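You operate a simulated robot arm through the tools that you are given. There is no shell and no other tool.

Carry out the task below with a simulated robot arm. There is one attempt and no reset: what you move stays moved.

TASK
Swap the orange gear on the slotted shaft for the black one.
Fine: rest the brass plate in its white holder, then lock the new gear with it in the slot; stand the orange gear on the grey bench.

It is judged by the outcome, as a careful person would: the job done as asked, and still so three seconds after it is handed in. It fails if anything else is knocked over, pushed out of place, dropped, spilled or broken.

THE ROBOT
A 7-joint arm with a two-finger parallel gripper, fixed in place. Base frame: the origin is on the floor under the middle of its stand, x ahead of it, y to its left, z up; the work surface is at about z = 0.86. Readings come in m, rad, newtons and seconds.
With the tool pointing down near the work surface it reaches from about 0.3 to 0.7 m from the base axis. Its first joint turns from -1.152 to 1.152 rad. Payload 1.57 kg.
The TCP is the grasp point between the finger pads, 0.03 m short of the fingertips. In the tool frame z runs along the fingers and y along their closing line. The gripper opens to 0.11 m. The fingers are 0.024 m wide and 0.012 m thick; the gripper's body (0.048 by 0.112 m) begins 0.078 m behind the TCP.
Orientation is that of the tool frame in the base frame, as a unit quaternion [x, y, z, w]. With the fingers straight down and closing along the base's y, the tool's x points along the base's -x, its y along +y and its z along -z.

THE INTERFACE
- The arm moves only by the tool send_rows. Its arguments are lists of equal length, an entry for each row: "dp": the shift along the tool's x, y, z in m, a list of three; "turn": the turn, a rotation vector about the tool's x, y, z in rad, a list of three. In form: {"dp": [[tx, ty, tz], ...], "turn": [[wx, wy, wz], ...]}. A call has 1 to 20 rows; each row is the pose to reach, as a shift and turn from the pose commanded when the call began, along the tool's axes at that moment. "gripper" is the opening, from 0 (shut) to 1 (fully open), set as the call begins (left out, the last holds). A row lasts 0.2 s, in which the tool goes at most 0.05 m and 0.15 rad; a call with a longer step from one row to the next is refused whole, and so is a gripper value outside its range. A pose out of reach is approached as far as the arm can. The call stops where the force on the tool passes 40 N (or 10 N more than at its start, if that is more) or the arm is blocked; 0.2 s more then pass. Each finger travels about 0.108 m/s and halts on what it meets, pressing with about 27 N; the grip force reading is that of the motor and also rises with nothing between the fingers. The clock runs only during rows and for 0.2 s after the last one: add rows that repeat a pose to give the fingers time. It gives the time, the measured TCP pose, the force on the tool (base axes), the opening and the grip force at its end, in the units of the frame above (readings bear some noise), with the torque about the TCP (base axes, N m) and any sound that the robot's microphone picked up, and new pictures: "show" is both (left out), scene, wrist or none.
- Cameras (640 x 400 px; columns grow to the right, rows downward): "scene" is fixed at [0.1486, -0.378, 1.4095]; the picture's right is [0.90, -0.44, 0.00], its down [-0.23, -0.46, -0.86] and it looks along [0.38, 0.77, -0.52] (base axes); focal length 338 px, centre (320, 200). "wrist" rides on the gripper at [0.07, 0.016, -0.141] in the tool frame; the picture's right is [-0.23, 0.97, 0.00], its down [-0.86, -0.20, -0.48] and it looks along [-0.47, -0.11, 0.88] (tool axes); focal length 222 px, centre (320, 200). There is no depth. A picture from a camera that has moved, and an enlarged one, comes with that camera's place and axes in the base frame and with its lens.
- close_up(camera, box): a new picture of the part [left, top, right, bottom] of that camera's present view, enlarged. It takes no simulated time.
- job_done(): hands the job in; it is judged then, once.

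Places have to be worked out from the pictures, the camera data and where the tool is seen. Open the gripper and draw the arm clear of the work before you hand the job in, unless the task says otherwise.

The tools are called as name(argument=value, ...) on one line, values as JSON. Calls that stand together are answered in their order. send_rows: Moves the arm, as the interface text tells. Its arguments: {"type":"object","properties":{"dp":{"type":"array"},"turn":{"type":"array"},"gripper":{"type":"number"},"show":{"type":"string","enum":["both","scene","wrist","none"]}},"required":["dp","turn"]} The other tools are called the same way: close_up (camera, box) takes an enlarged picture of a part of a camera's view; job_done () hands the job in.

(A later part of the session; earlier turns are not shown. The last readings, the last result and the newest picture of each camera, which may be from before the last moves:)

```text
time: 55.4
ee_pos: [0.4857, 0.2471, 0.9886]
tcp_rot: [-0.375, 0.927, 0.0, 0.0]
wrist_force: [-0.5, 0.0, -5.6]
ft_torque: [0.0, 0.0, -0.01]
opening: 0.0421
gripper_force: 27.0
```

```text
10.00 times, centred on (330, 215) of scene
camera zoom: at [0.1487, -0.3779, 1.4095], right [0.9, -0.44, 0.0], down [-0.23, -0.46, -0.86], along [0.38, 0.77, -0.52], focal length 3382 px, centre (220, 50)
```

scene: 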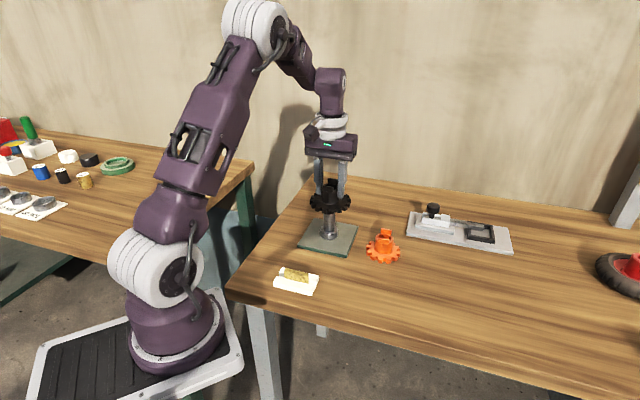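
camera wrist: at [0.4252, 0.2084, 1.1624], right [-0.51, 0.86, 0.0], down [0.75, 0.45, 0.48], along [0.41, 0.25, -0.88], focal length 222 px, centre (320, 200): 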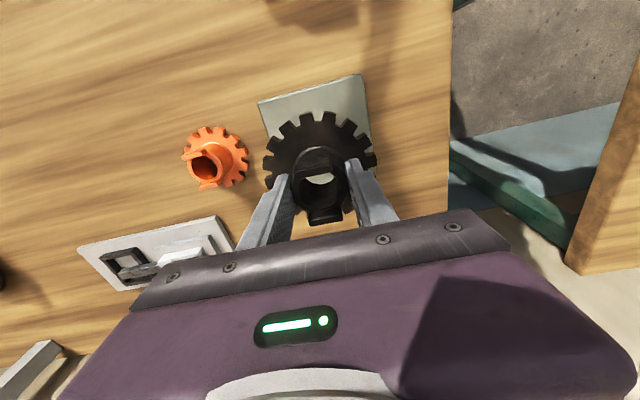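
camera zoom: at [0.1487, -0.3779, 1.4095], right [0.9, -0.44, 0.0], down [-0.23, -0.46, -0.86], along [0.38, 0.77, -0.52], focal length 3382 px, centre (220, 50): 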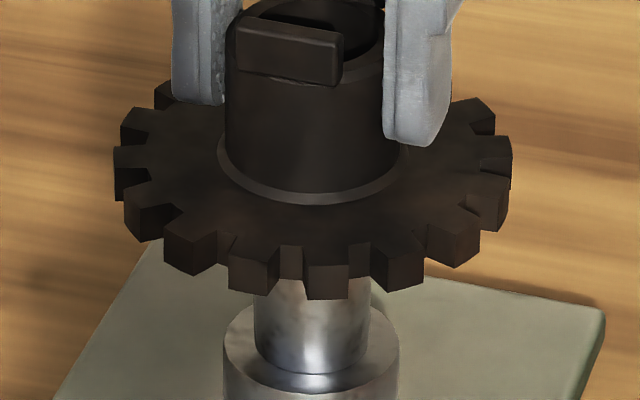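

send_rows(dp=[[0, 0, 0.001], [0, 0, 0.002], [0, 0, 0.003], [0, 0, 0.003]], turn=[[0, 0, 0], [0, 0, 0], [0, 0, 0], [0, 0, 0]], gripper=0, show="none")

close_up(camera="wrist", box=[300, 160, 340, 200])

close_up(camera="scene", box=[310, 195, 350, 235])

```text
time: 56.4
ee_pos: [0.4864, 0.2479, 0.9878]
tcp_rot: [-0.374, 0.927, 0.0, -0.001]
wrist_force: [0.0, -0.8, -5.9]
ft_torque: [0.01, 0.0, 0.0]
opening: 0.0424
gripper_force: 26.6
```

```text
10.00 times, centred on (320, 180) of wrist
camera zoom: at [0.4234, 0.2098, 1.1289], right [-0.51, 0.86, 0.0], down [0.75, 0.45, 0.48], along [0.41, 0.25, -0.88], focal length 2221 px, centre (320, 400)
```

zoom: 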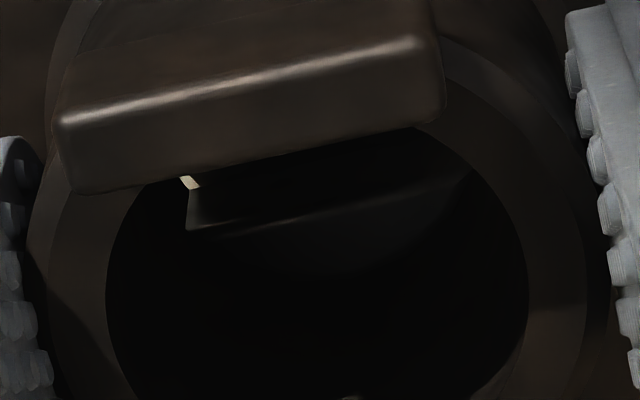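

```text
10.00 times, centred on (330, 215) of scene
camera zoom: at [0.1487, -0.3779, 1.4095], right [0.9, -0.44, 0.0], down [-0.23, -0.46, -0.86], along [0.38, 0.77, -0.52], focal length 3382 px, centre (220, 50)
```

zoom: 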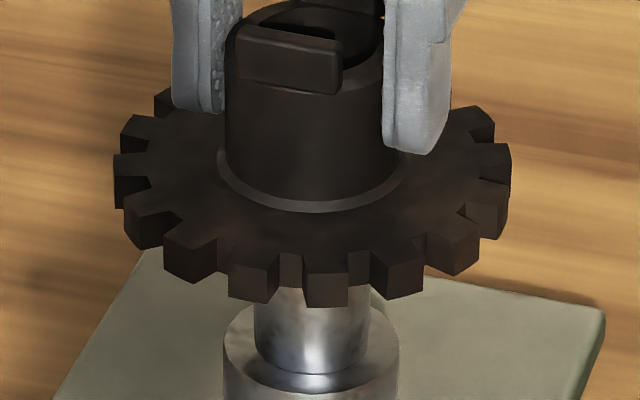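

The gear is sliding over the shaft with no resistance. I continue down toward the collar, checking on the way.

send_rows(dp=[[0, 0, 0.003], [0, 0, 0.006], [0, 0, 0.009], [0, 0, 0.012], [0, 0, 0.012]], turn=[[0, 0, 0], [0, 0, 0], [0, 0, 0], [0, 0, 0], [0, 0, 0]], gripper=0)

close_up(camera="wrist", box=[290, 150, 350, 210])

close_up(camera="scene", box=[305, 190, 355, 250])

```text
time: 57.6
ee_pos: [0.4868, 0.2477, 0.9764]
tcp_rot: [-0.374, 0.927, 0.001, 0.0]
wrist_force: [-0.5, 0.1, -4.8]
ft_torque: [0.02, 0.01, 0.03]
opening: 0.0425
gripper_force: 26.7
camera wrist: at [0.4233, 0.2092, 1.1167], right [-0.51, 0.86, 0.0], down [0.75, 0.45, 0.48], along [0.41, 0.25, -0.88], focal length 222 px, centre (320, 200)
```

scene: 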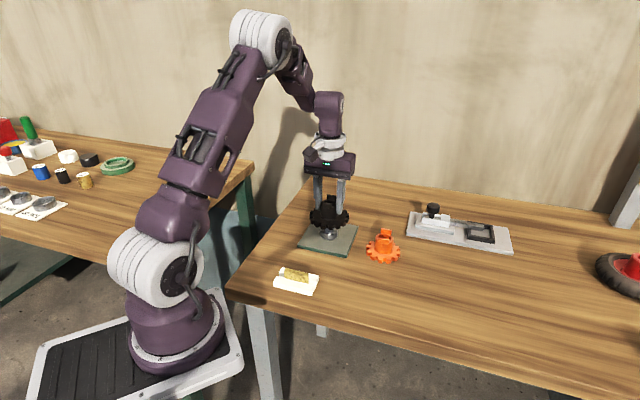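
wrist: 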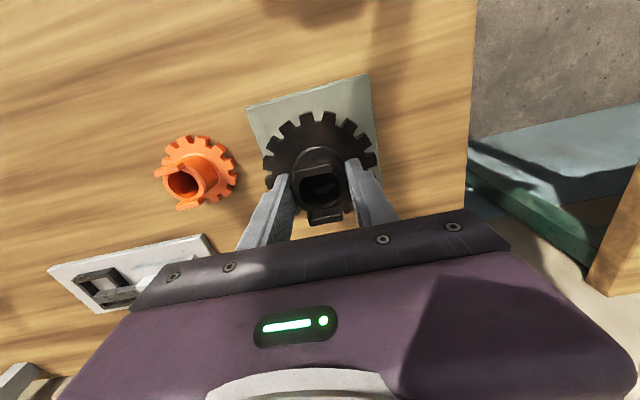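

```text
6.67 times, centred on (320, 180) of wrist
camera zoom: at [0.4233, 0.2092, 1.1167], right [-0.51, 0.86, 0.0], down [0.75, 0.45, 0.48], along [0.41, 0.25, -0.88], focal length 1481 px, centre (320, 333)
```

zoom: 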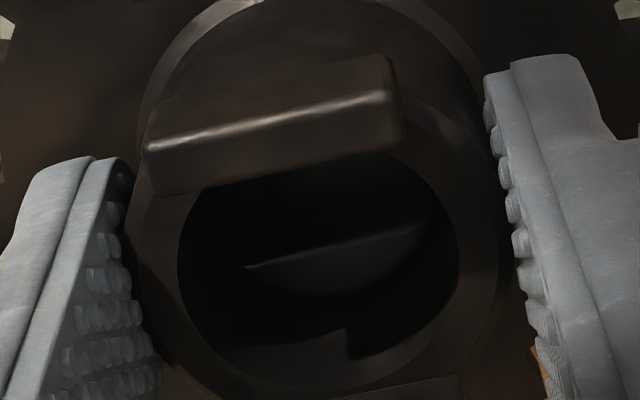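

```text
6.67 times, centred on (330, 220) of scene
camera zoom: at [0.1487, -0.3779, 1.4095], right [0.9, -0.44, 0.0], down [-0.23, -0.46, -0.86], along [0.38, 0.77, -0.52], focal length 2255 px, centre (253, 67)
```

zoom: 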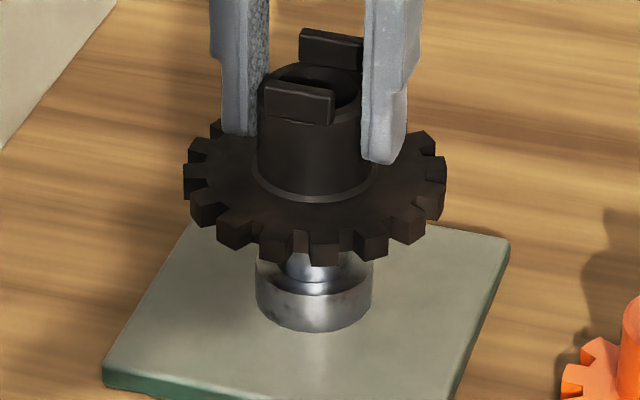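

Sliding well. I continue to just above the collar.

send_rows(dp=[[0, 0, 0.005], [0, 0, 0.011], [0, 0, 0.017], [0, 0, 0.023], [0, 0, 0.028], [0, 0, 0.03], [0, 0, 0.03]], turn=[[0, 0, 0], [0, 0, 0], [0, 0, 0], [0, 0, 0], [0, 0, 0], [0, 0, 0], [0, 0, 0]], gripper=0, show="none")

close_up(camera="wrist", box=[290, 150, 350, 210])

close_up(camera="scene", box=[305, 190, 355, 250])

```text
time: 59.2
ee_pos: [0.4874, 0.248, 0.9459]
tcp_rot: [-0.375, 0.927, -0.001, 0.0]
wrist_force: [0.2, 0.5, -6.1]
ft_torque: [-0.03, 0.01, -0.01]
opening: 0.0423
gripper_force: 26.8
```

```text
6.67 times, centred on (320, 180) of wrist
camera zoom: at [0.4235, 0.21, 1.0867], right [-0.51, 0.86, 0.0], down [0.75, 0.45, 0.48], along [0.41, 0.25, -0.88], focal length 1481 px, centre (320, 333)
```

zoom: 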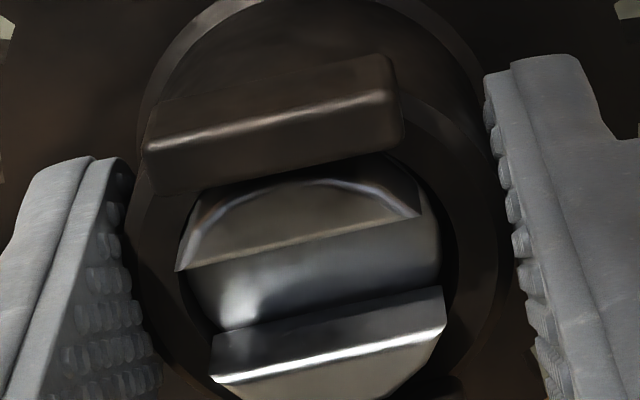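

```text
6.67 times, centred on (330, 220) of scene
camera zoom: at [0.1487, -0.3779, 1.4095], right [0.9, -0.44, 0.0], down [-0.23, -0.46, -0.86], along [0.38, 0.77, -0.52], focal length 2255 px, centre (253, 67)
```

zoom: 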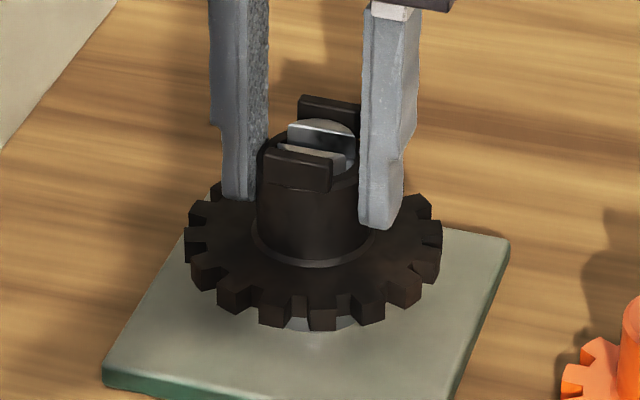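

The slot and lugs are parallel. I lower the last few mm to the collar, stopping on contact.

send_rows(dp=[[0, 0, 0.001], [0, 0, 0.002], [0, 0, 0.003], [0, 0, 0.0035], [0, 0, 0.0035]], turn=[[0, 0, 0], [0, 0, 0], [0, 0, 0], [0, 0, 0], [0, 0, 0]], gripper=0, show="none")

send_rows(dp=[[0, 0, 0.0005], [0, 0, 0.001], [0, 0, 0.001]], turn=[[0, 0, 0], [0, 0, 0], [0, 0, 0]], gripper=0, show="none")

```text
time: 60.4
ee_pos: [0.4871, 0.2461, 0.9418]
tcp_rot: [-0.374, 0.927, -0.001, 0.0]
wrist_force: [-0.5, 0.8, -5.4]
ft_torque: [-0.01, 0.03, -0.04]
opening: 0.0421
gripper_force: 26.9
```

```text
time: 61.2
ee_pos: [0.4867, 0.2474, 0.9416]
tcp_rot: [-0.374, 0.927, 0.0, 0.0]
wrist_force: [-0.8, -0.3, -5.4]
ft_torque: [0.0, -0.01, 0.01]
opening: 0.0424
gripper_force: 26.9
```

send_rows(dp=[[0, 0, 0.0005], [0, 0, 0.001], [0, 0, 0.001]], turn=[[0, 0, 0], [0, 0, 0], [0, 0, 0]], gripper=0, show="none")

close_up(camera="scene", box=[305, 200, 355, 250])

```text
time: 62.0
ee_pos: [0.4848, 0.2475, 0.9407]
tcp_rot: [-0.375, 0.927, 0.0, 0.001]
wrist_force: [-3.6, -0.2, 18.2]
ft_torque: [0.08, 0.06, -0.01]
opening: 0.0424
gripper_force: 27.2
```

```text
8.00 times, centred on (330, 225) of scene
camera zoom: at [0.1482, -0.3781, 1.4095], right [0.9, -0.44, 0.0], down [-0.23, -0.46, -0.86], along [0.38, 0.77, -0.52], focal length 2706 px, centre (240, 0)
```

zoom: 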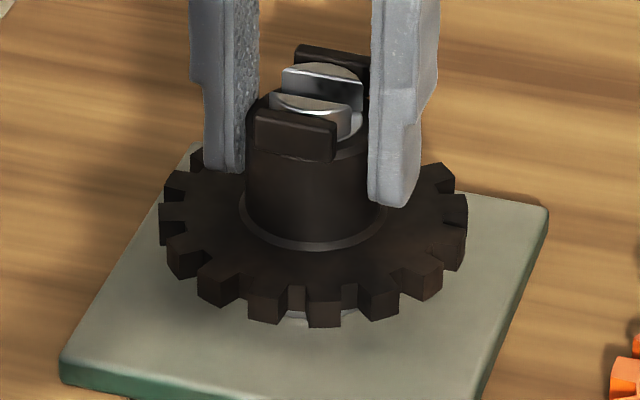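

The gear has seated on the collar (18 N at TCP z≈0.9405, the height where the orange one sat). I release and rise.

send_rows(dp=[[0, 0, -0.0005], [0, 0, -0.0005], [0, 0, -0.0005], [0, 0, -0.0005]], turn=[[0, 0, 0], [0, 0, 0], [0, 0, 0], [0, 0, 0]], gripper=0.65, show="none")

send_rows(dp=[[0, 0, -0.02], [0, 0, -0.05], [0, 0, -0.09], [0, 0, -0.11], [0, 0, -0.11]], turn=[[0, 0, 0], [0, 0, 0], [0, 0, 0], [0, 0, 0], [0, 0, 0]], gripper=0.65)

close_up(camera="wrist", box=[270, 90, 370, 200])

close_up(camera="scene", box=[305, 200, 355, 250])

```text
time: 63.0
ee_pos: [0.4881, 0.2474, 0.9405]
tcp_rot: [-0.375, 0.927, 0.0, 0.0]
wrist_force: [0.3, 0.5, -0.8]
ft_torque: [-0.01, 0.01, 0.01]
opening: 0.0714
gripper_force: 0.0
```

```text
time: 64.2
ee_pos: [0.4867, 0.2469, 1.0499]
tcp_rot: [-0.374, 0.927, -0.001, 0.0]
wrist_force: [0.0, 0.4, -0.6]
ft_torque: [0.02, 0.01, 0.02]
opening: 0.0716
gripper_force: 0.1
camera wrist: at [0.4238, 0.2096, 1.1911], right [-0.51, 0.86, 0.0], down [0.75, 0.45, 0.48], along [0.41, 0.25, -0.88], focal length 222 px, centre (320, 200)
```

scene: 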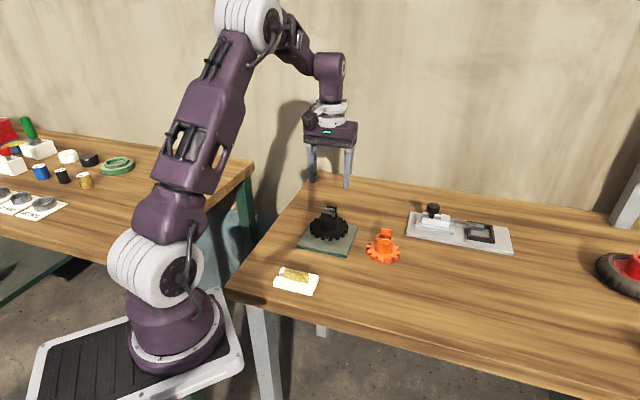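
wrist: 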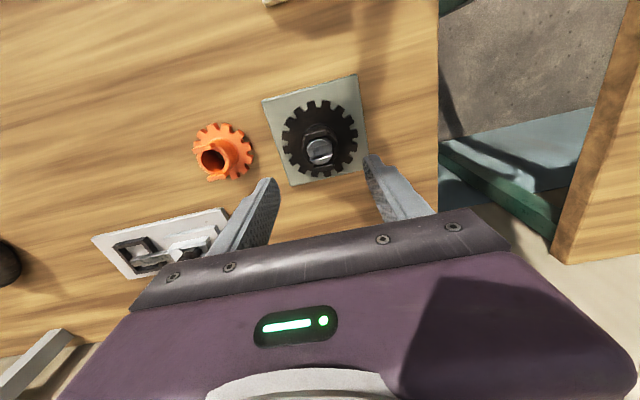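

```text
3.64 times, centred on (320, 145) of wrist
camera zoom: at [0.4238, 0.2096, 1.1911], right [-0.51, 0.86, 0.0], down [0.75, 0.45, 0.48], along [0.41, 0.25, -0.88], focal length 808 px, centre (320, 400)
```

zoom: 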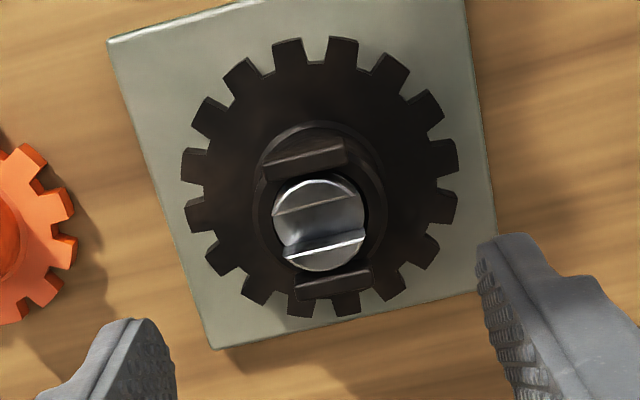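

```text
8.00 times, centred on (330, 225) of scene
camera zoom: at [0.1486, -0.378, 1.4095], right [0.9, -0.44, 0.0], down [-0.23, -0.46, -0.86], along [0.38, 0.77, -0.52], focal length 2706 px, centre (240, 0)
```

zoom: 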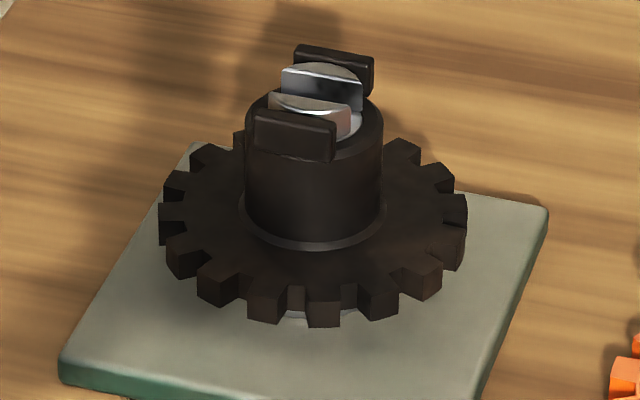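

The black gear is seated with the slot visible between its lugs. Now I return to the holder for the brass plate, turning back so the fingers close across it.

send_rows(dp=[[0.015, 0.0014, 0], [0.03, 0.0028, 0], [0.045, 0.0042, 0], [0.06, 0.0055, 0], [0.075, 0.0069, 0], [0.09, 0.0083, 0], [0.106, 0.0097, 0], [0.121, 0.0111, 0], [0.136, 0.0125, 0], [0.151, 0.0138, 0], [0.166, 0.0152, 0], [0.181, 0.0166, 0.0], [0.181, 0.0166, 0.03], [0.181, 0.0166, 0.05], [0.181, 0.0166, 0.05]], turn=[[0, 0, 0.131], [0, 0, 0.262], [0, 0, 0.393], [0, 0, 0.524], [0, 0, 0.655], [0, 0, 0.786], [0, 0, 0.917], [0, 0, 1.048], [0, 0, 1.179], [0, 0, 1.31], [0, 0, 1.441], [0, 0, 1.571], [0, 0, 1.571], [0, 0, 1.571], [0, 0, 1.571]], gripper=0.4)

close_up(camera="wrist", box=[260, 100, 380, 220])

close_up(camera="scene", box=[260, 210, 340, 305])

```text
time: 67.4
ee_pos: [0.3442, 0.1324, 1.0023]
tcp_rot: [0.391, 0.92, 0.0, 0.0]
wrist_force: [0.5, 0.0, 0.5]
ft_torque: [0.0, 0.01, -0.01]
opening: 0.044
gripper_force: 0.1
camera wrist: at [0.3063, 0.1934, 1.1422], right [0.86, 0.51, 0.0], down [0.45, -0.75, 0.48], along [0.25, -0.41, -0.88], focal length 222 px, centre (320, 200)
```

scene: 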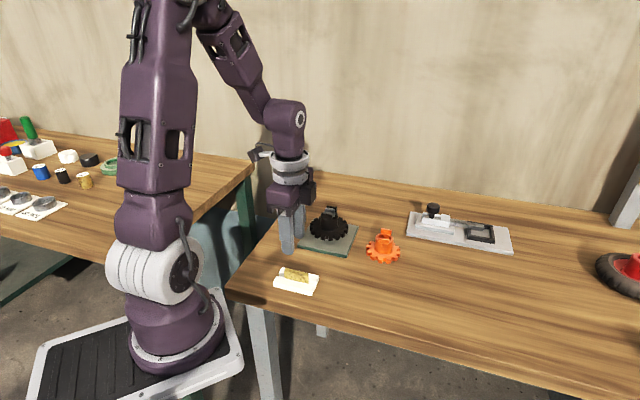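
wrist: 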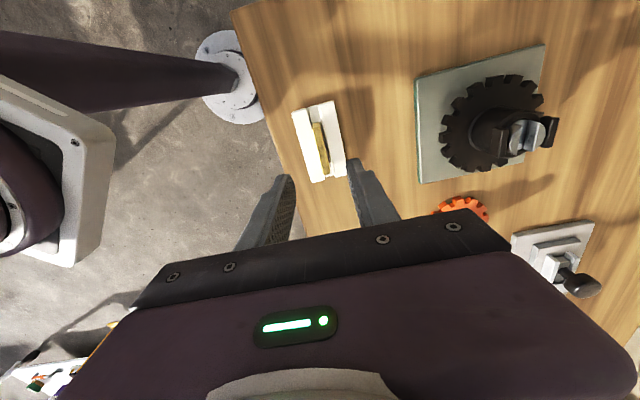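

```text
3.33 times, centred on (320, 160) of wrist
camera zoom: at [0.3063, 0.1934, 1.1422], right [0.86, 0.51, 0.0], down [0.45, -0.75, 0.48], along [0.25, -0.41, -0.88], focal length 740 px, centre (320, 333)
```

zoom: 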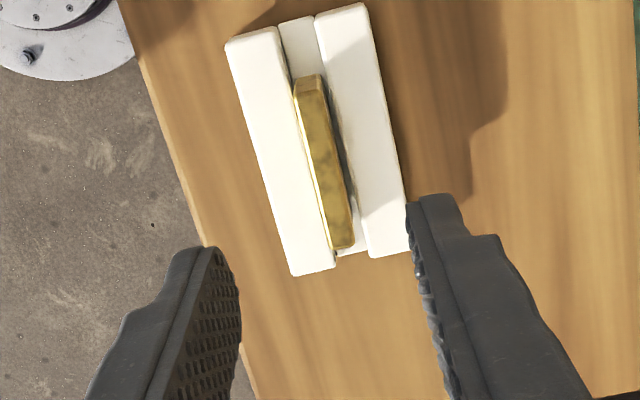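

```text
4.21 times, centred on (300, 258) of scene
camera zoom: at [0.1486, -0.378, 1.4095], right [0.9, -0.44, 0.0], down [-0.23, -0.46, -0.86], along [0.38, 0.77, -0.52], focal length 1424 px, centre (404, -42)
```

zoom: 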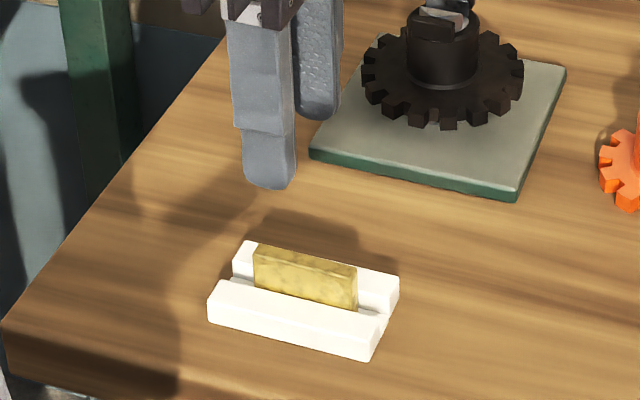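

The plate is ~1 mm ahead and ~1.5 mm to the side of the tool centre. I correct and descend to grip height, checking the view before closing.

send_rows(dp=[[0.001, 0.0015, 0.01], [0.001, 0.0015, 0.04], [0.001, 0.0015, 0.06], [0.001, 0.0015, 0.07], [0.001, 0.0015, 0.07]], turn=[[0, 0, 0], [0, 0, 0], [0, 0, 0], [0, 0, 0], [0, 0, 0]], gripper=0.4, show="none")

close_up(camera="wrist", box=[270, 100, 370, 210])

close_up(camera="scene", box=[268, 240, 328, 300])

```text
time: 68.6
ee_pos: [0.3447, 0.1358, 0.9293]
tcp_rot: [0.39, 0.921, 0.0, 0.0]
wrist_force: [-0.2, 0.2, 0.1]
ft_torque: [0.03, -0.01, -0.04]
opening: 0.0441
gripper_force: 0.0
```

```text
3.64 times, centred on (320, 155) of wrist
camera zoom: at [0.3068, 0.1958, 1.0705], right [0.86, 0.51, 0.0], down [0.45, -0.75, 0.48], along [0.25, -0.41, -0.88], focal length 808 px, centre (320, 364)
```

zoom: 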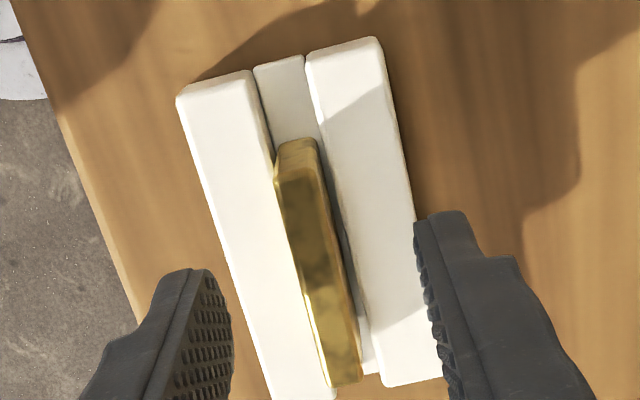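

```text
6.67 times, centred on (298, 270) of scene
camera zoom: at [0.1486, -0.378, 1.4095], right [0.9, -0.44, 0.0], down [-0.23, -0.46, -0.86], along [0.38, 0.77, -0.52], focal length 2255 px, centre (467, -267)
```

zoom: 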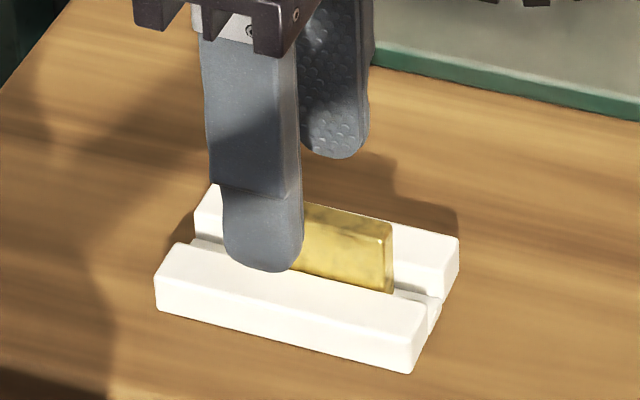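

The plate is centred between the fingers. I lower to grip height and close.

send_rows(dp=[[-0.0005, -0.0005, 0.008], [-0.0005, -0.0005, 0.016], [-0.0005, -0.0005, 0.016]], turn=[[0, 0, 0], [0, 0, 0], [0, 0, 0]], gripper=0.4, show="none")

send_rows(dp=[[0, 0, 0], [0, 0, 0], [0, 0, 0], [0, 0, 0]], turn=[[0, 0, 0], [0, 0, 0], [0, 0, 0], [0, 0, 0]], gripper=0, show="none")

close_up(camera="wrist", box=[270, 100, 370, 210])

close_up(camera="scene", box=[268, 240, 328, 300])

```text
time: 69.4
ee_pos: [0.3449, 0.1337, 0.9159]
tcp_rot: [0.39, 0.921, -0.001, 0.0]
wrist_force: [0.9, -0.4, -0.1]
ft_torque: [0.01, 0.0, 0.01]
opening: 0.0441
gripper_force: 0.1
```

```text
time: 70.4
ee_pos: [0.3456, 0.1339, 0.9158]
tcp_rot: [0.391, 0.92, 0.0, 0.0]
wrist_force: [-1.3, 0.3, 0.6]
ft_torque: [-0.02, -0.01, 0.01]
opening: 0.0093
gripper_force: 27.0
```

```text
3.64 times, centred on (320, 155) of wrist
camera zoom: at [0.3069, 0.1951, 1.0562], right [0.86, 0.51, 0.0], down [0.45, -0.75, 0.48], along [0.25, -0.41, -0.88], focal length 808 px, centre (320, 364)
```

zoom: 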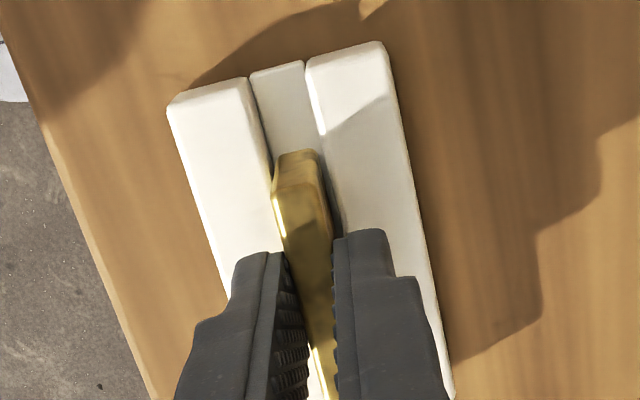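

```text
6.67 times, centred on (298, 270) of scene
camera zoom: at [0.1486, -0.378, 1.4095], right [0.9, -0.44, 0.0], down [-0.23, -0.46, -0.86], along [0.38, 0.77, -0.52], focal length 2255 px, centre (467, -267)
```

zoom: 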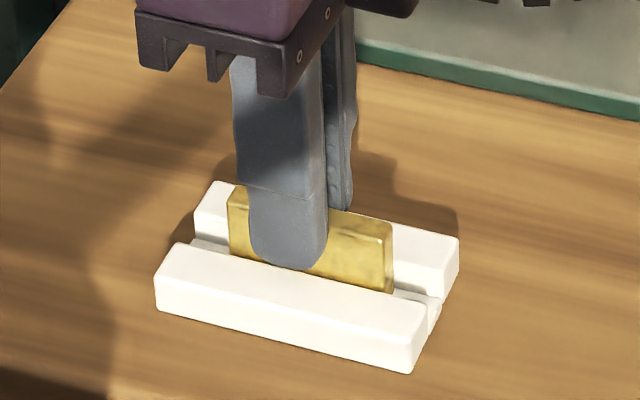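

The plate is gripped (9.3 mm). I lift it straight out of the holder and compare its in-hand position with the first grip.

send_rows(dp=[[0, 0, -0.005], [0, 0, -0.02], [0, 0, -0.05], [0, 0, -0.09], [0, 0, -0.13], [0, 0, -0.16], [0, 0, -0.16]], turn=[[0, 0, 0], [0, 0, 0], [0, 0, 0], [0, 0, 0], [0, 0, 0], [0, 0, 0], [0, 0, 0]], gripper=0)

close_up(camera="wrist", box=[240, 85, 380, 225])

close_up(camera="scene", box=[250, 170, 340, 300])

```text
time: 72.0
ee_pos: [0.3435, 0.1361, 1.0746]
tcp_rot: [0.391, 0.92, -0.001, 0.0]
wrist_force: [0.0, 0.0, -1.0]
ft_torque: [0.01, 0.02, -0.02]
opening: 0.0092
gripper_force: 26.4
camera wrist: at [0.3056, 0.1966, 1.2162], right [0.86, 0.51, 0.0], down [0.45, -0.75, 0.48], along [0.25, -0.41, -0.88], focal length 222 px, centre (320, 200)
```

scene: 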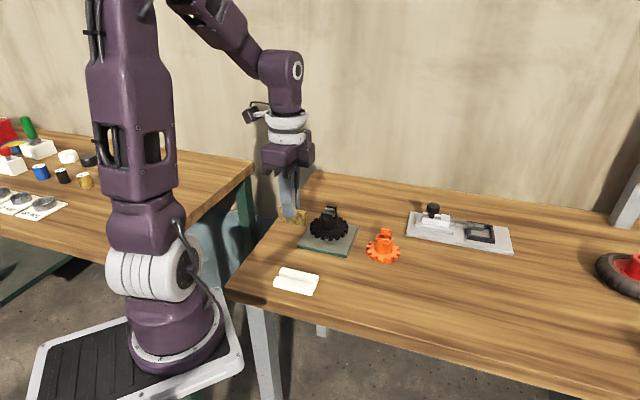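
wrist: 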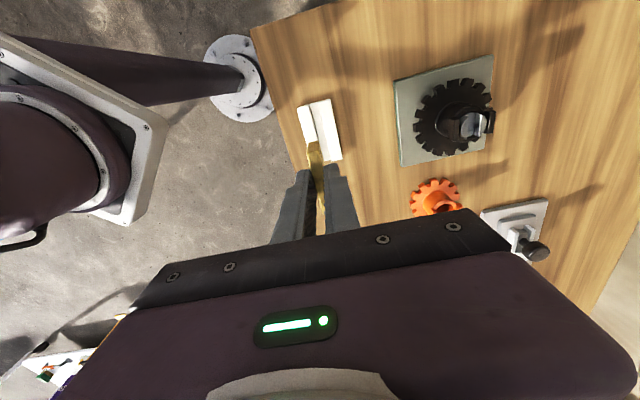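

```text
2.86 times, centred on (310, 155) of wrist
camera zoom: at [0.3056, 0.1966, 1.2162], right [0.86, 0.51, 0.0], down [0.45, -0.75, 0.48], along [0.25, -0.41, -0.88], focal length 635 px, centre (349, 329)
```

zoom: 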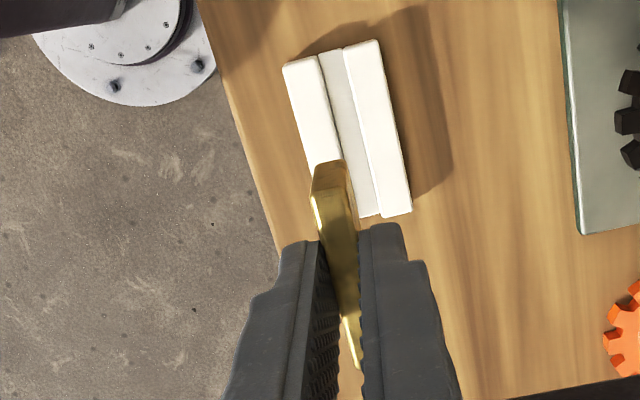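

```text
3.08 times, centred on (295, 235) of scene
camera zoom: at [0.1486, -0.378, 1.4095], right [0.9, -0.44, 0.0], down [-0.23, -0.46, -0.86], along [0.38, 0.77, -0.52], focal length 1041 px, centre (397, 92)
```

zoom: 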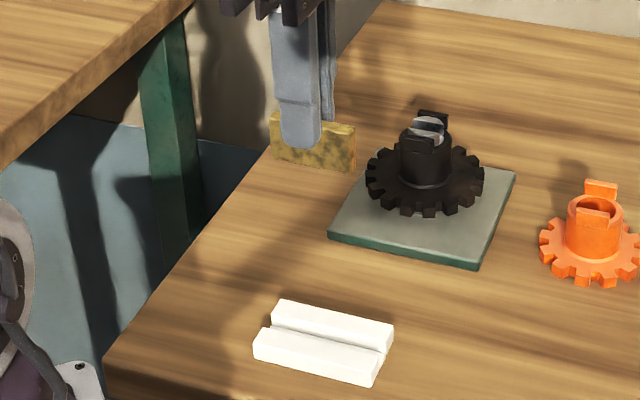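

In hand the plate sits about 1.5–2 mm further along −x than the first time; I account for that. I move above the shaft, turning −0.018 rad back to the slot angle.

send_rows(dp=[[-0.0025, 0.03, 0], [-0.005, 0.065, 0], [-0.0083, 0.1, 0], [-0.0115, 0.14, 0], [-0.014, 0.17, 0], [-0.015, 0.1806, 0], [-0.015, 0.1806, 0], [-0.015, 0.1806, 0]], turn=[[0, 0, -0.004], [0, 0, -0.008], [0, 0, -0.012], [0, 0, -0.016], [0, 0, -0.018], [0, 0, -0.018], [0, 0, -0.018], [0, 0, -0.018]], gripper=0)

close_up(camera="wrist", box=[250, 95, 390, 225])

close_up(camera="scene", box=[290, 140, 370, 260])

```text
time: 73.8
ee_pos: [0.484, 0.2515, 1.0746]
tcp_rot: [0.382, 0.924, -0.001, 0.0]
wrist_force: [-1.2, 0.1, -1.2]
ft_torque: [-0.02, -0.03, -0.03]
opening: 0.0093
gripper_force: 27.4
camera wrist: at [0.4452, 0.3099, 1.2161], right [0.85, 0.53, 0.0], down [0.46, -0.75, 0.48], along [0.25, -0.41, -0.88], focal length 222 px, centre (320, 200)
```

scene: 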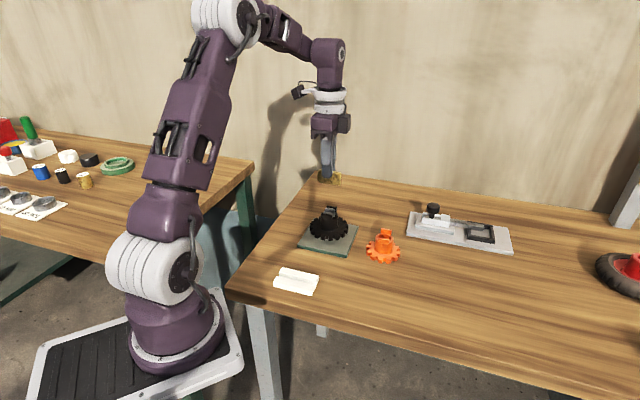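
wrist: 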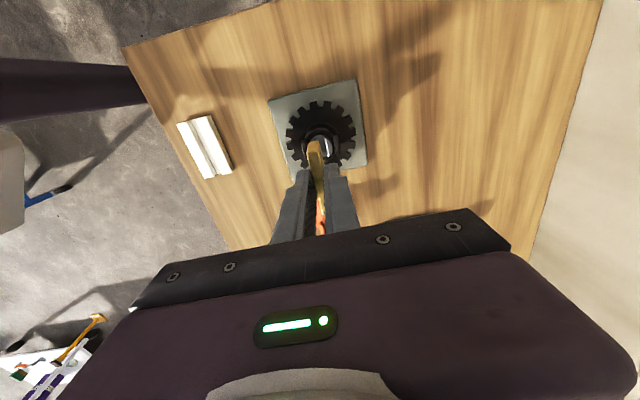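

```text
3.08 times, centred on (320, 160) of wrist
camera zoom: at [0.4452, 0.3099, 1.2161], right [0.85, 0.53, 0.0], down [0.46, -0.75, 0.48], along [0.25, -0.41, -0.88], focal length 684 px, centre (320, 323)
```

zoom: 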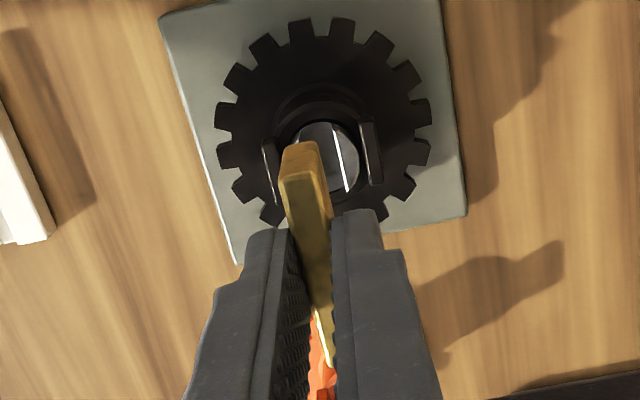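

```text
3.33 times, centred on (330, 200) of scene
camera zoom: at [0.1486, -0.3779, 1.4095], right [0.9, -0.44, 0.0], down [-0.23, -0.46, -0.86], along [0.38, 0.77, -0.52], focal length 1128 px, centre (287, 200)
```

zoom: 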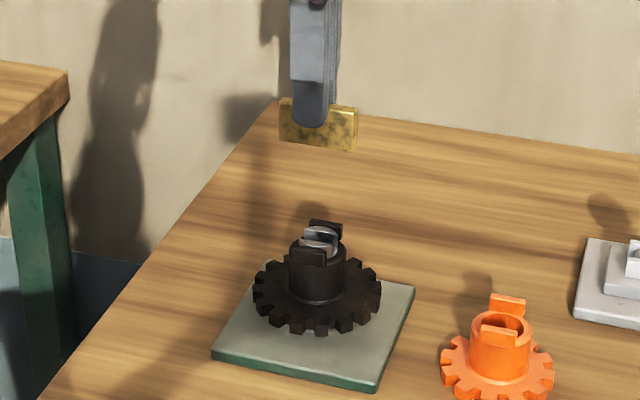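

The plate hangs practically where it was right after I first lifted it out. I lower to just above the lugs and check alignment with the slot.

send_rows(dp=[[0, 0, 0.02], [0, 0, 0.04], [0, 0, 0.055], [0, 0, 0.06], [0, 0, 0.06]], turn=[[0, 0, 0], [0, 0, 0], [0, 0, 0], [0, 0, 0], [0, 0, 0]], gripper=0, show="none")

close_up(camera="wrist", box=[280, 110, 360, 200])

close_up(camera="scene", box=[305, 180, 355, 240])

```text
time: 75.0
ee_pos: [0.4856, 0.2488, 1.0142]
tcp_rot: [0.383, 0.924, -0.001, 0.0]
wrist_force: [-1.4, -0.3, -1.2]
ft_torque: [-0.01, -0.02, 0.0]
opening: 0.0094
gripper_force: 27.4
```

```text
4.44 times, centred on (320, 155) of wrist
camera zoom: at [0.4466, 0.3084, 1.1555], right [0.85, 0.53, 0.0], down [0.46, -0.75, 0.48], along [0.25, -0.41, -0.88], focal length 987 px, centre (320, 400)
```

zoom: 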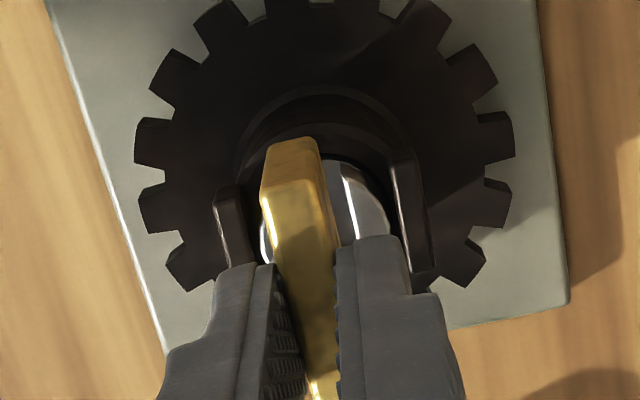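

```text
6.67 times, centred on (330, 210) of scene
camera zoom: at [0.1486, -0.3779, 1.4095], right [0.9, -0.44, 0.0], down [-0.23, -0.46, -0.86], along [0.38, 0.77, -0.52], focal length 2255 px, centre (253, 133)
```

zoom: 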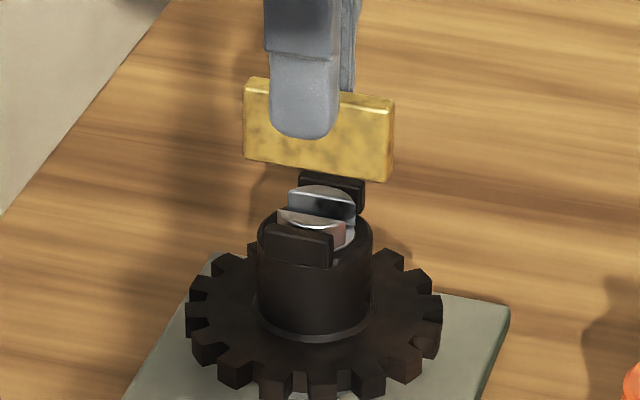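

The plate is parallel to the slot and centred in it sideways (walls at about ±7 mm, plate ±4.7 mm). I shift 1 mm lengthwise and lower it into the slot.

send_rows(dp=[[-0.001, 0.0003, 0.004], [-0.001, 0.0003, 0.009], [-0.001, 0.0003, 0.014], [-0.001, 0.0003, 0.018], [-0.001, 0.0003, 0.018]], turn=[[0, 0, 0], [0, 0, 0], [0, 0, 0], [0, 0, 0], [0, 0, 0]], gripper=0, show="none")

close_up(camera="wrist", box=[280, 110, 360, 200])

close_up(camera="scene", box=[305, 180, 355, 240])

```text
time: 76.2
ee_pos: [0.4852, 0.2496, 0.9968]
tcp_rot: [0.383, 0.924, 0.0, 0.0]
wrist_force: [0.3, 0.3, -0.7]
ft_torque: [0.04, 0.02, -0.01]
opening: 0.0092
gripper_force: 26.8
```

```text
4.44 times, centred on (320, 155) of wrist
camera zoom: at [0.4468, 0.309, 1.1374], right [0.85, 0.53, 0.0], down [0.46, -0.75, 0.48], along [0.25, -0.41, -0.88], focal length 987 px, centre (320, 400)
```

zoom: 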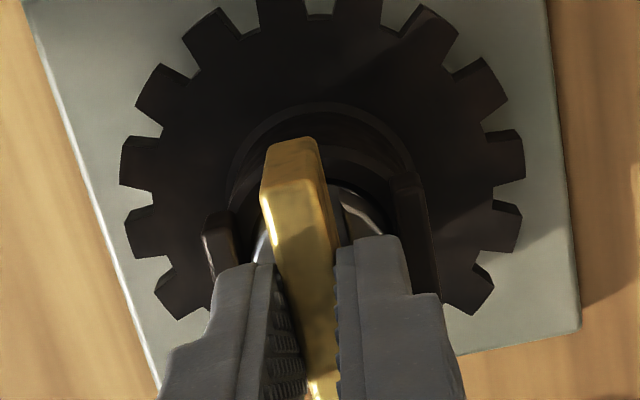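

```text
6.67 times, centred on (330, 210) of scene
camera zoom: at [0.1486, -0.3779, 1.4095], right [0.9, -0.44, 0.0], down [-0.23, -0.46, -0.86], along [0.38, 0.77, -0.52], focal length 2255 px, centre (253, 133)
```

zoom: 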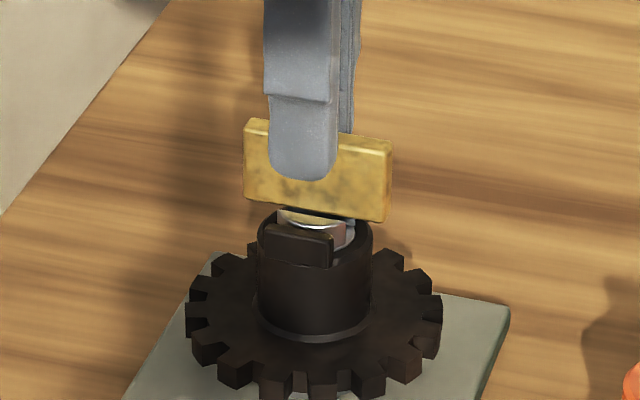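

The plate's lower edge is entering between the two shaft halves without force. I continue in small steps.

send_rows(dp=[[0, 0, 0.001], [0, 0, 0.002], [0, 0, 0.003], [0, 0, 0.004], [0, 0, 0.004]], turn=[[0, 0, 0], [0, 0, 0], [0, 0, 0], [0, 0, 0], [0, 0, 0]], gripper=0, show="none")

send_rows(dp=[[0, 0, 0.001], [0, 0, 0.002], [0, 0, 0.003], [0, 0, 0.003]], turn=[[0, 0, 0], [0, 0, 0], [0, 0, 0], [0, 0, 0]], gripper=0, show="none")

close_up(camera="wrist", box=[280, 110, 360, 200])

close_up(camera="scene", box=[305, 180, 355, 240])

```text
time: 77.4
ee_pos: [0.4869, 0.2483, 0.9926]
tcp_rot: [0.382, 0.924, 0.0, 0.0]
wrist_force: [0.5, -0.2, -1.3]
ft_torque: [-0.01, 0.01, -0.01]
opening: 0.0095
gripper_force: 26.9
```

```text
time: 78.4
ee_pos: [0.4873, 0.2481, 0.9894]
tcp_rot: [0.382, 0.924, -0.001, -0.001]
wrist_force: [0.1, 0.3, -1.7]
ft_torque: [-0.04, -0.01, -0.05]
opening: 0.0094
gripper_force: 26.4
```

```text
4.44 times, centred on (320, 155) of wrist
camera zoom: at [0.4477, 0.3084, 1.1309], right [0.85, 0.53, 0.0], down [0.46, -0.75, 0.48], along [0.25, -0.41, -0.88], focal length 987 px, centre (320, 400)
```

zoom: 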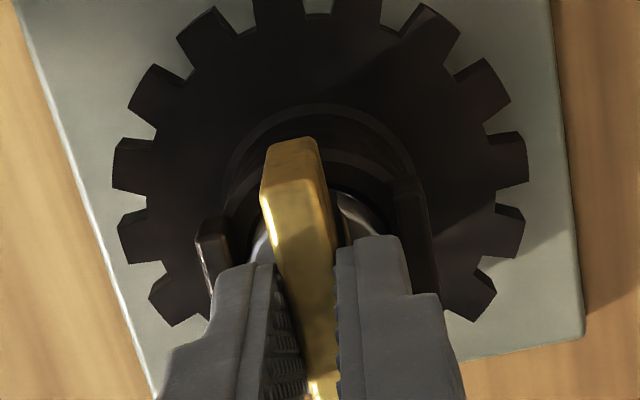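

```text
6.67 times, centred on (330, 210) of scene
camera zoom: at [0.1486, -0.3779, 1.4095], right [0.9, -0.44, 0.0], down [-0.23, -0.46, -0.86], along [0.38, 0.77, -0.52], focal length 2255 px, centre (253, 133)
```

zoom: 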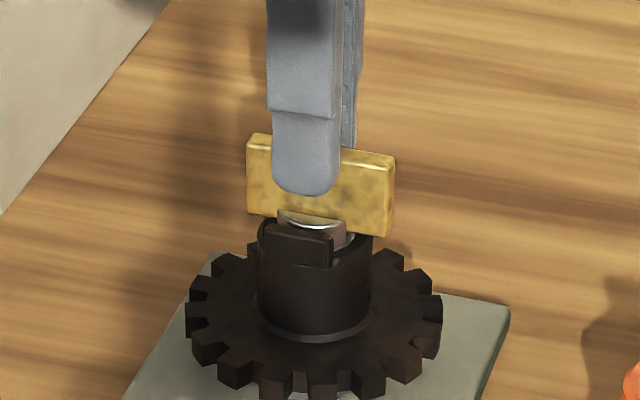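

It's inside the slot. Last few millimetres in 1 mm steps until contact.

send_rows(dp=[[0, 0, 0.001], [0, 0, 0.002], [0, 0, 0.002]], turn=[[0, 0, 0], [0, 0, 0], [0, 0, 0]], gripper=0, show="none")

send_rows(dp=[[0, 0, 0.0005], [0, 0, 0.001], [0, 0, 0.001]], turn=[[0, 0, 0], [0, 0, 0], [0, 0, 0]], gripper=0, show="none")

send_rows(dp=[[0, 0, 0.0005], [0, 0, 0.001], [0, 0, 0.001]], turn=[[0, 0, 0], [0, 0, 0], [0, 0, 0]], gripper=0, show="none")

close_up(camera="scene", box=[305, 180, 355, 240])

```text
time: 79.2
ee_pos: [0.4874, 0.2487, 0.9881]
tcp_rot: [0.382, 0.924, 0.001, 0.0]
wrist_force: [0.5, 0.5, -1.5]
ft_torque: [0.0, 0.02, -0.01]
opening: 0.0093
gripper_force: 26.7
```

```text
time: 80.0
ee_pos: [0.4869, 0.25, 0.9859]
tcp_rot: [0.384, 0.924, 0.001, 0.0]
wrist_force: [0.7, -0.5, -1.1]
ft_torque: [0.02, 0.04, 0.02]
opening: 0.0093
gripper_force: 26.9
```

```text
time: 80.8
ee_pos: [0.4871, 0.2486, 0.9868]
tcp_rot: [0.382, 0.924, 0.0, 0.001]
wrist_force: [-0.3, 0.0, -1.2]
ft_torque: [-0.02, 0.0, 0.02]
opening: 0.0095
gripper_force: 27.1
```

```text
6.67 times, centred on (330, 210) of scene
camera zoom: at [0.1486, -0.3779, 1.4095], right [0.9, -0.44, 0.0], down [-0.23, -0.46, -0.86], along [0.38, 0.77, -0.52], focal length 2255 px, centre (253, 133)
```

zoom: 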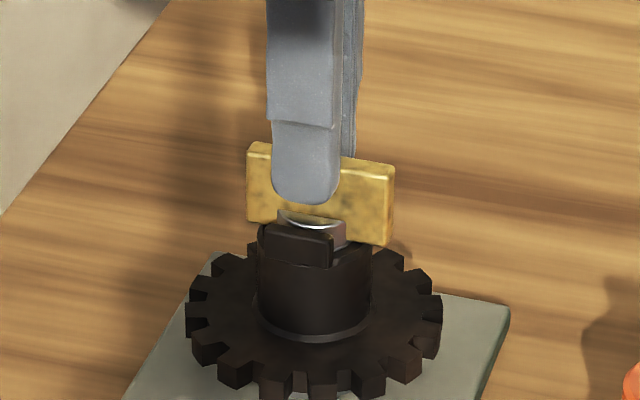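

send_rows(dp=[[0, 0, 0.0005], [0, 0, 0.001], [0, 0, 0.001]], turn=[[0, 0, 0], [0, 0, 0], [0, 0, 0]], gripper=0, show="none")

close_up(camera="scene", box=[310, 190, 350, 230])

close_up(camera="wrist", box=[290, 115, 350, 185])

```text
time: 81.6
ee_pos: [0.4876, 0.2482, 0.9851]
tcp_rot: [0.383, 0.924, 0.0, 0.0]
wrist_force: [-0.3, 0.0, -0.6]
ft_torque: [-0.02, 0.01, 0.0]
opening: 0.0092
gripper_force: 26.8
```

```text
10.00 times, centred on (330, 210) of scene
camera zoom: at [0.1486, -0.3779, 1.4095], right [0.9, -0.44, 0.0], down [-0.23, -0.46, -0.86], along [0.38, 0.77, -0.52], focal length 3382 px, centre (220, 100)
```

zoom: 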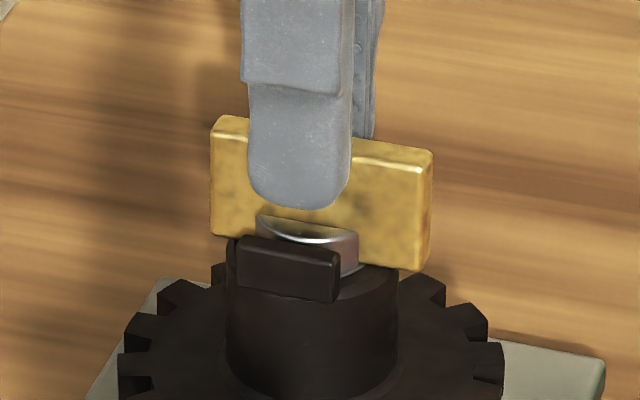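

```text
5.71 times, centred on (320, 150) of wrist
camera zoom: at [0.4479, 0.3084, 1.1262], right [0.85, 0.53, 0.0], down [0.46, -0.75, 0.48], along [0.25, -0.41, -0.88], focal length 1269 px, centre (320, 486)
```

zoom: 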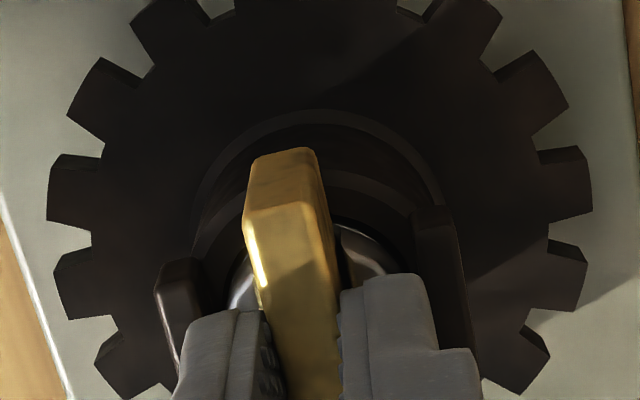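

Its height matches the original seated position within half a millimetre. One more small step for contact.

send_rows(dp=[[0, 0, 0.0004], [0, 0, 0.0008], [0, 0, 0.0008]], turn=[[0, 0, 0], [0, 0, 0], [0, 0, 0]], gripper=0, show="none")

close_up(camera="scene", box=[310, 190, 350, 230])

```text
time: 82.4
ee_pos: [0.4883, 0.2474, 0.985]
tcp_rot: [0.383, 0.924, 0.001, 0.0]
wrist_force: [2.5, -1.5, 12.3]
ft_torque: [0.06, -0.02, -0.02]
opening: 0.0096
gripper_force: 26.6
```

```text
10.00 times, centred on (330, 210) of scene
camera zoom: at [0.1485, -0.3781, 1.4095], right [0.9, -0.44, 0.0], down [-0.23, -0.46, -0.86], along [0.38, 0.77, -0.52], focal length 3382 px, centre (220, 100)
```

zoom: 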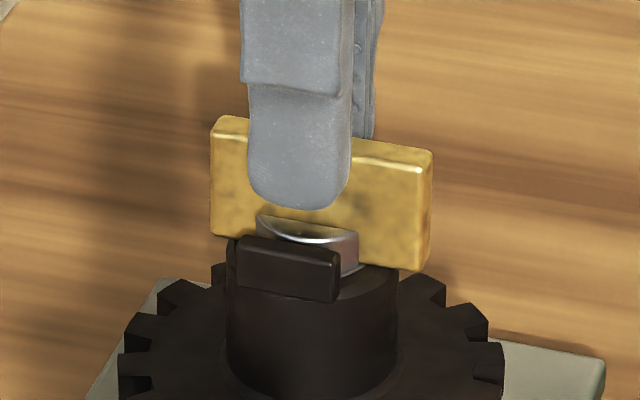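

Contact at 12 N: the plate is seated in the slot, and the fingertips are ~8 mm above the lug tops. I release it gently.

send_rows(dp=[[0, 0, -0.0004], [0, 0, -0.0004]], turn=[[0, 0, 0], [0, 0, 0]], gripper=0, show="none")

send_rows(dp=[[0, 0, 0], [0, 0, 0], [0, 0, 0], [0, 0, 0]], turn=[[0, 0, 0], [0, 0, 0], [0, 0, 0], [0, 0, 0]], gripper=0.35, show="none")

close_up(camera="scene", box=[310, 190, 350, 230])

close_up(camera="wrist", box=[280, 110, 360, 200])

```text
time: 83.0
ee_pos: [0.4859, 0.2494, 0.985]
tcp_rot: [0.382, 0.924, 0.001, 0.001]
wrist_force: [2.3, -0.2, 11.5]
ft_torque: [0.01, -0.12, 0.05]
opening: 0.0092
gripper_force: 26.9
```

```text
time: 84.0
ee_pos: [0.487, 0.2497, 0.9857]
tcp_rot: [0.383, 0.924, 0.0, 0.0]
wrist_force: [-0.7, -1.1, 0.5]
ft_torque: [0.03, -0.02, -0.01]
opening: 0.0387
gripper_force: 0.1
```

```text
10.00 times, centred on (330, 210) of scene
camera zoom: at [0.1486, -0.378, 1.4095], right [0.9, -0.44, 0.0], down [-0.23, -0.46, -0.86], along [0.38, 0.77, -0.52], focal length 3382 px, centre (220, 100)
```

zoom: 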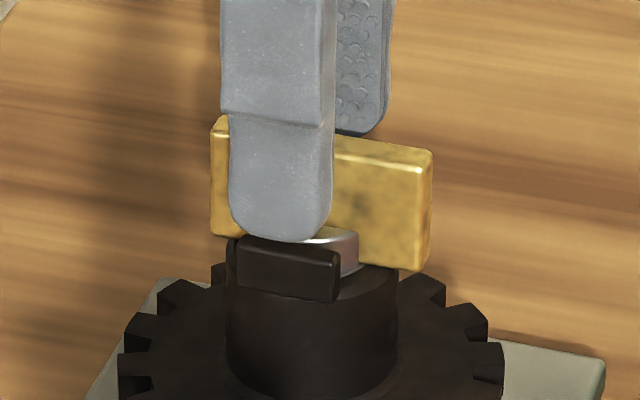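

```text
4.44 times, centred on (320, 155) of wrist
camera zoom: at [0.4478, 0.3085, 1.1259], right [0.85, 0.53, 0.0], down [0.46, -0.75, 0.48], along [0.25, -0.41, -0.88], focal length 987 px, centre (320, 400)
```

zoom: 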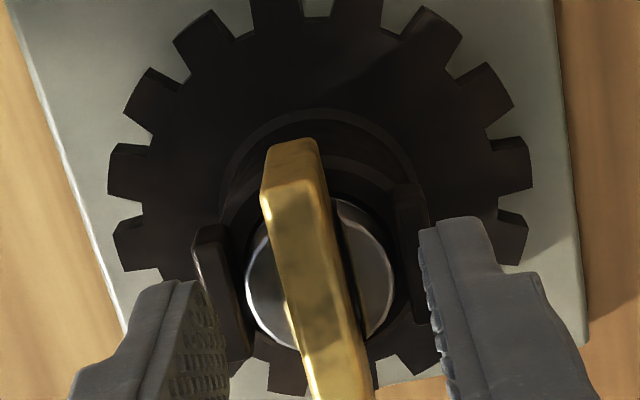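

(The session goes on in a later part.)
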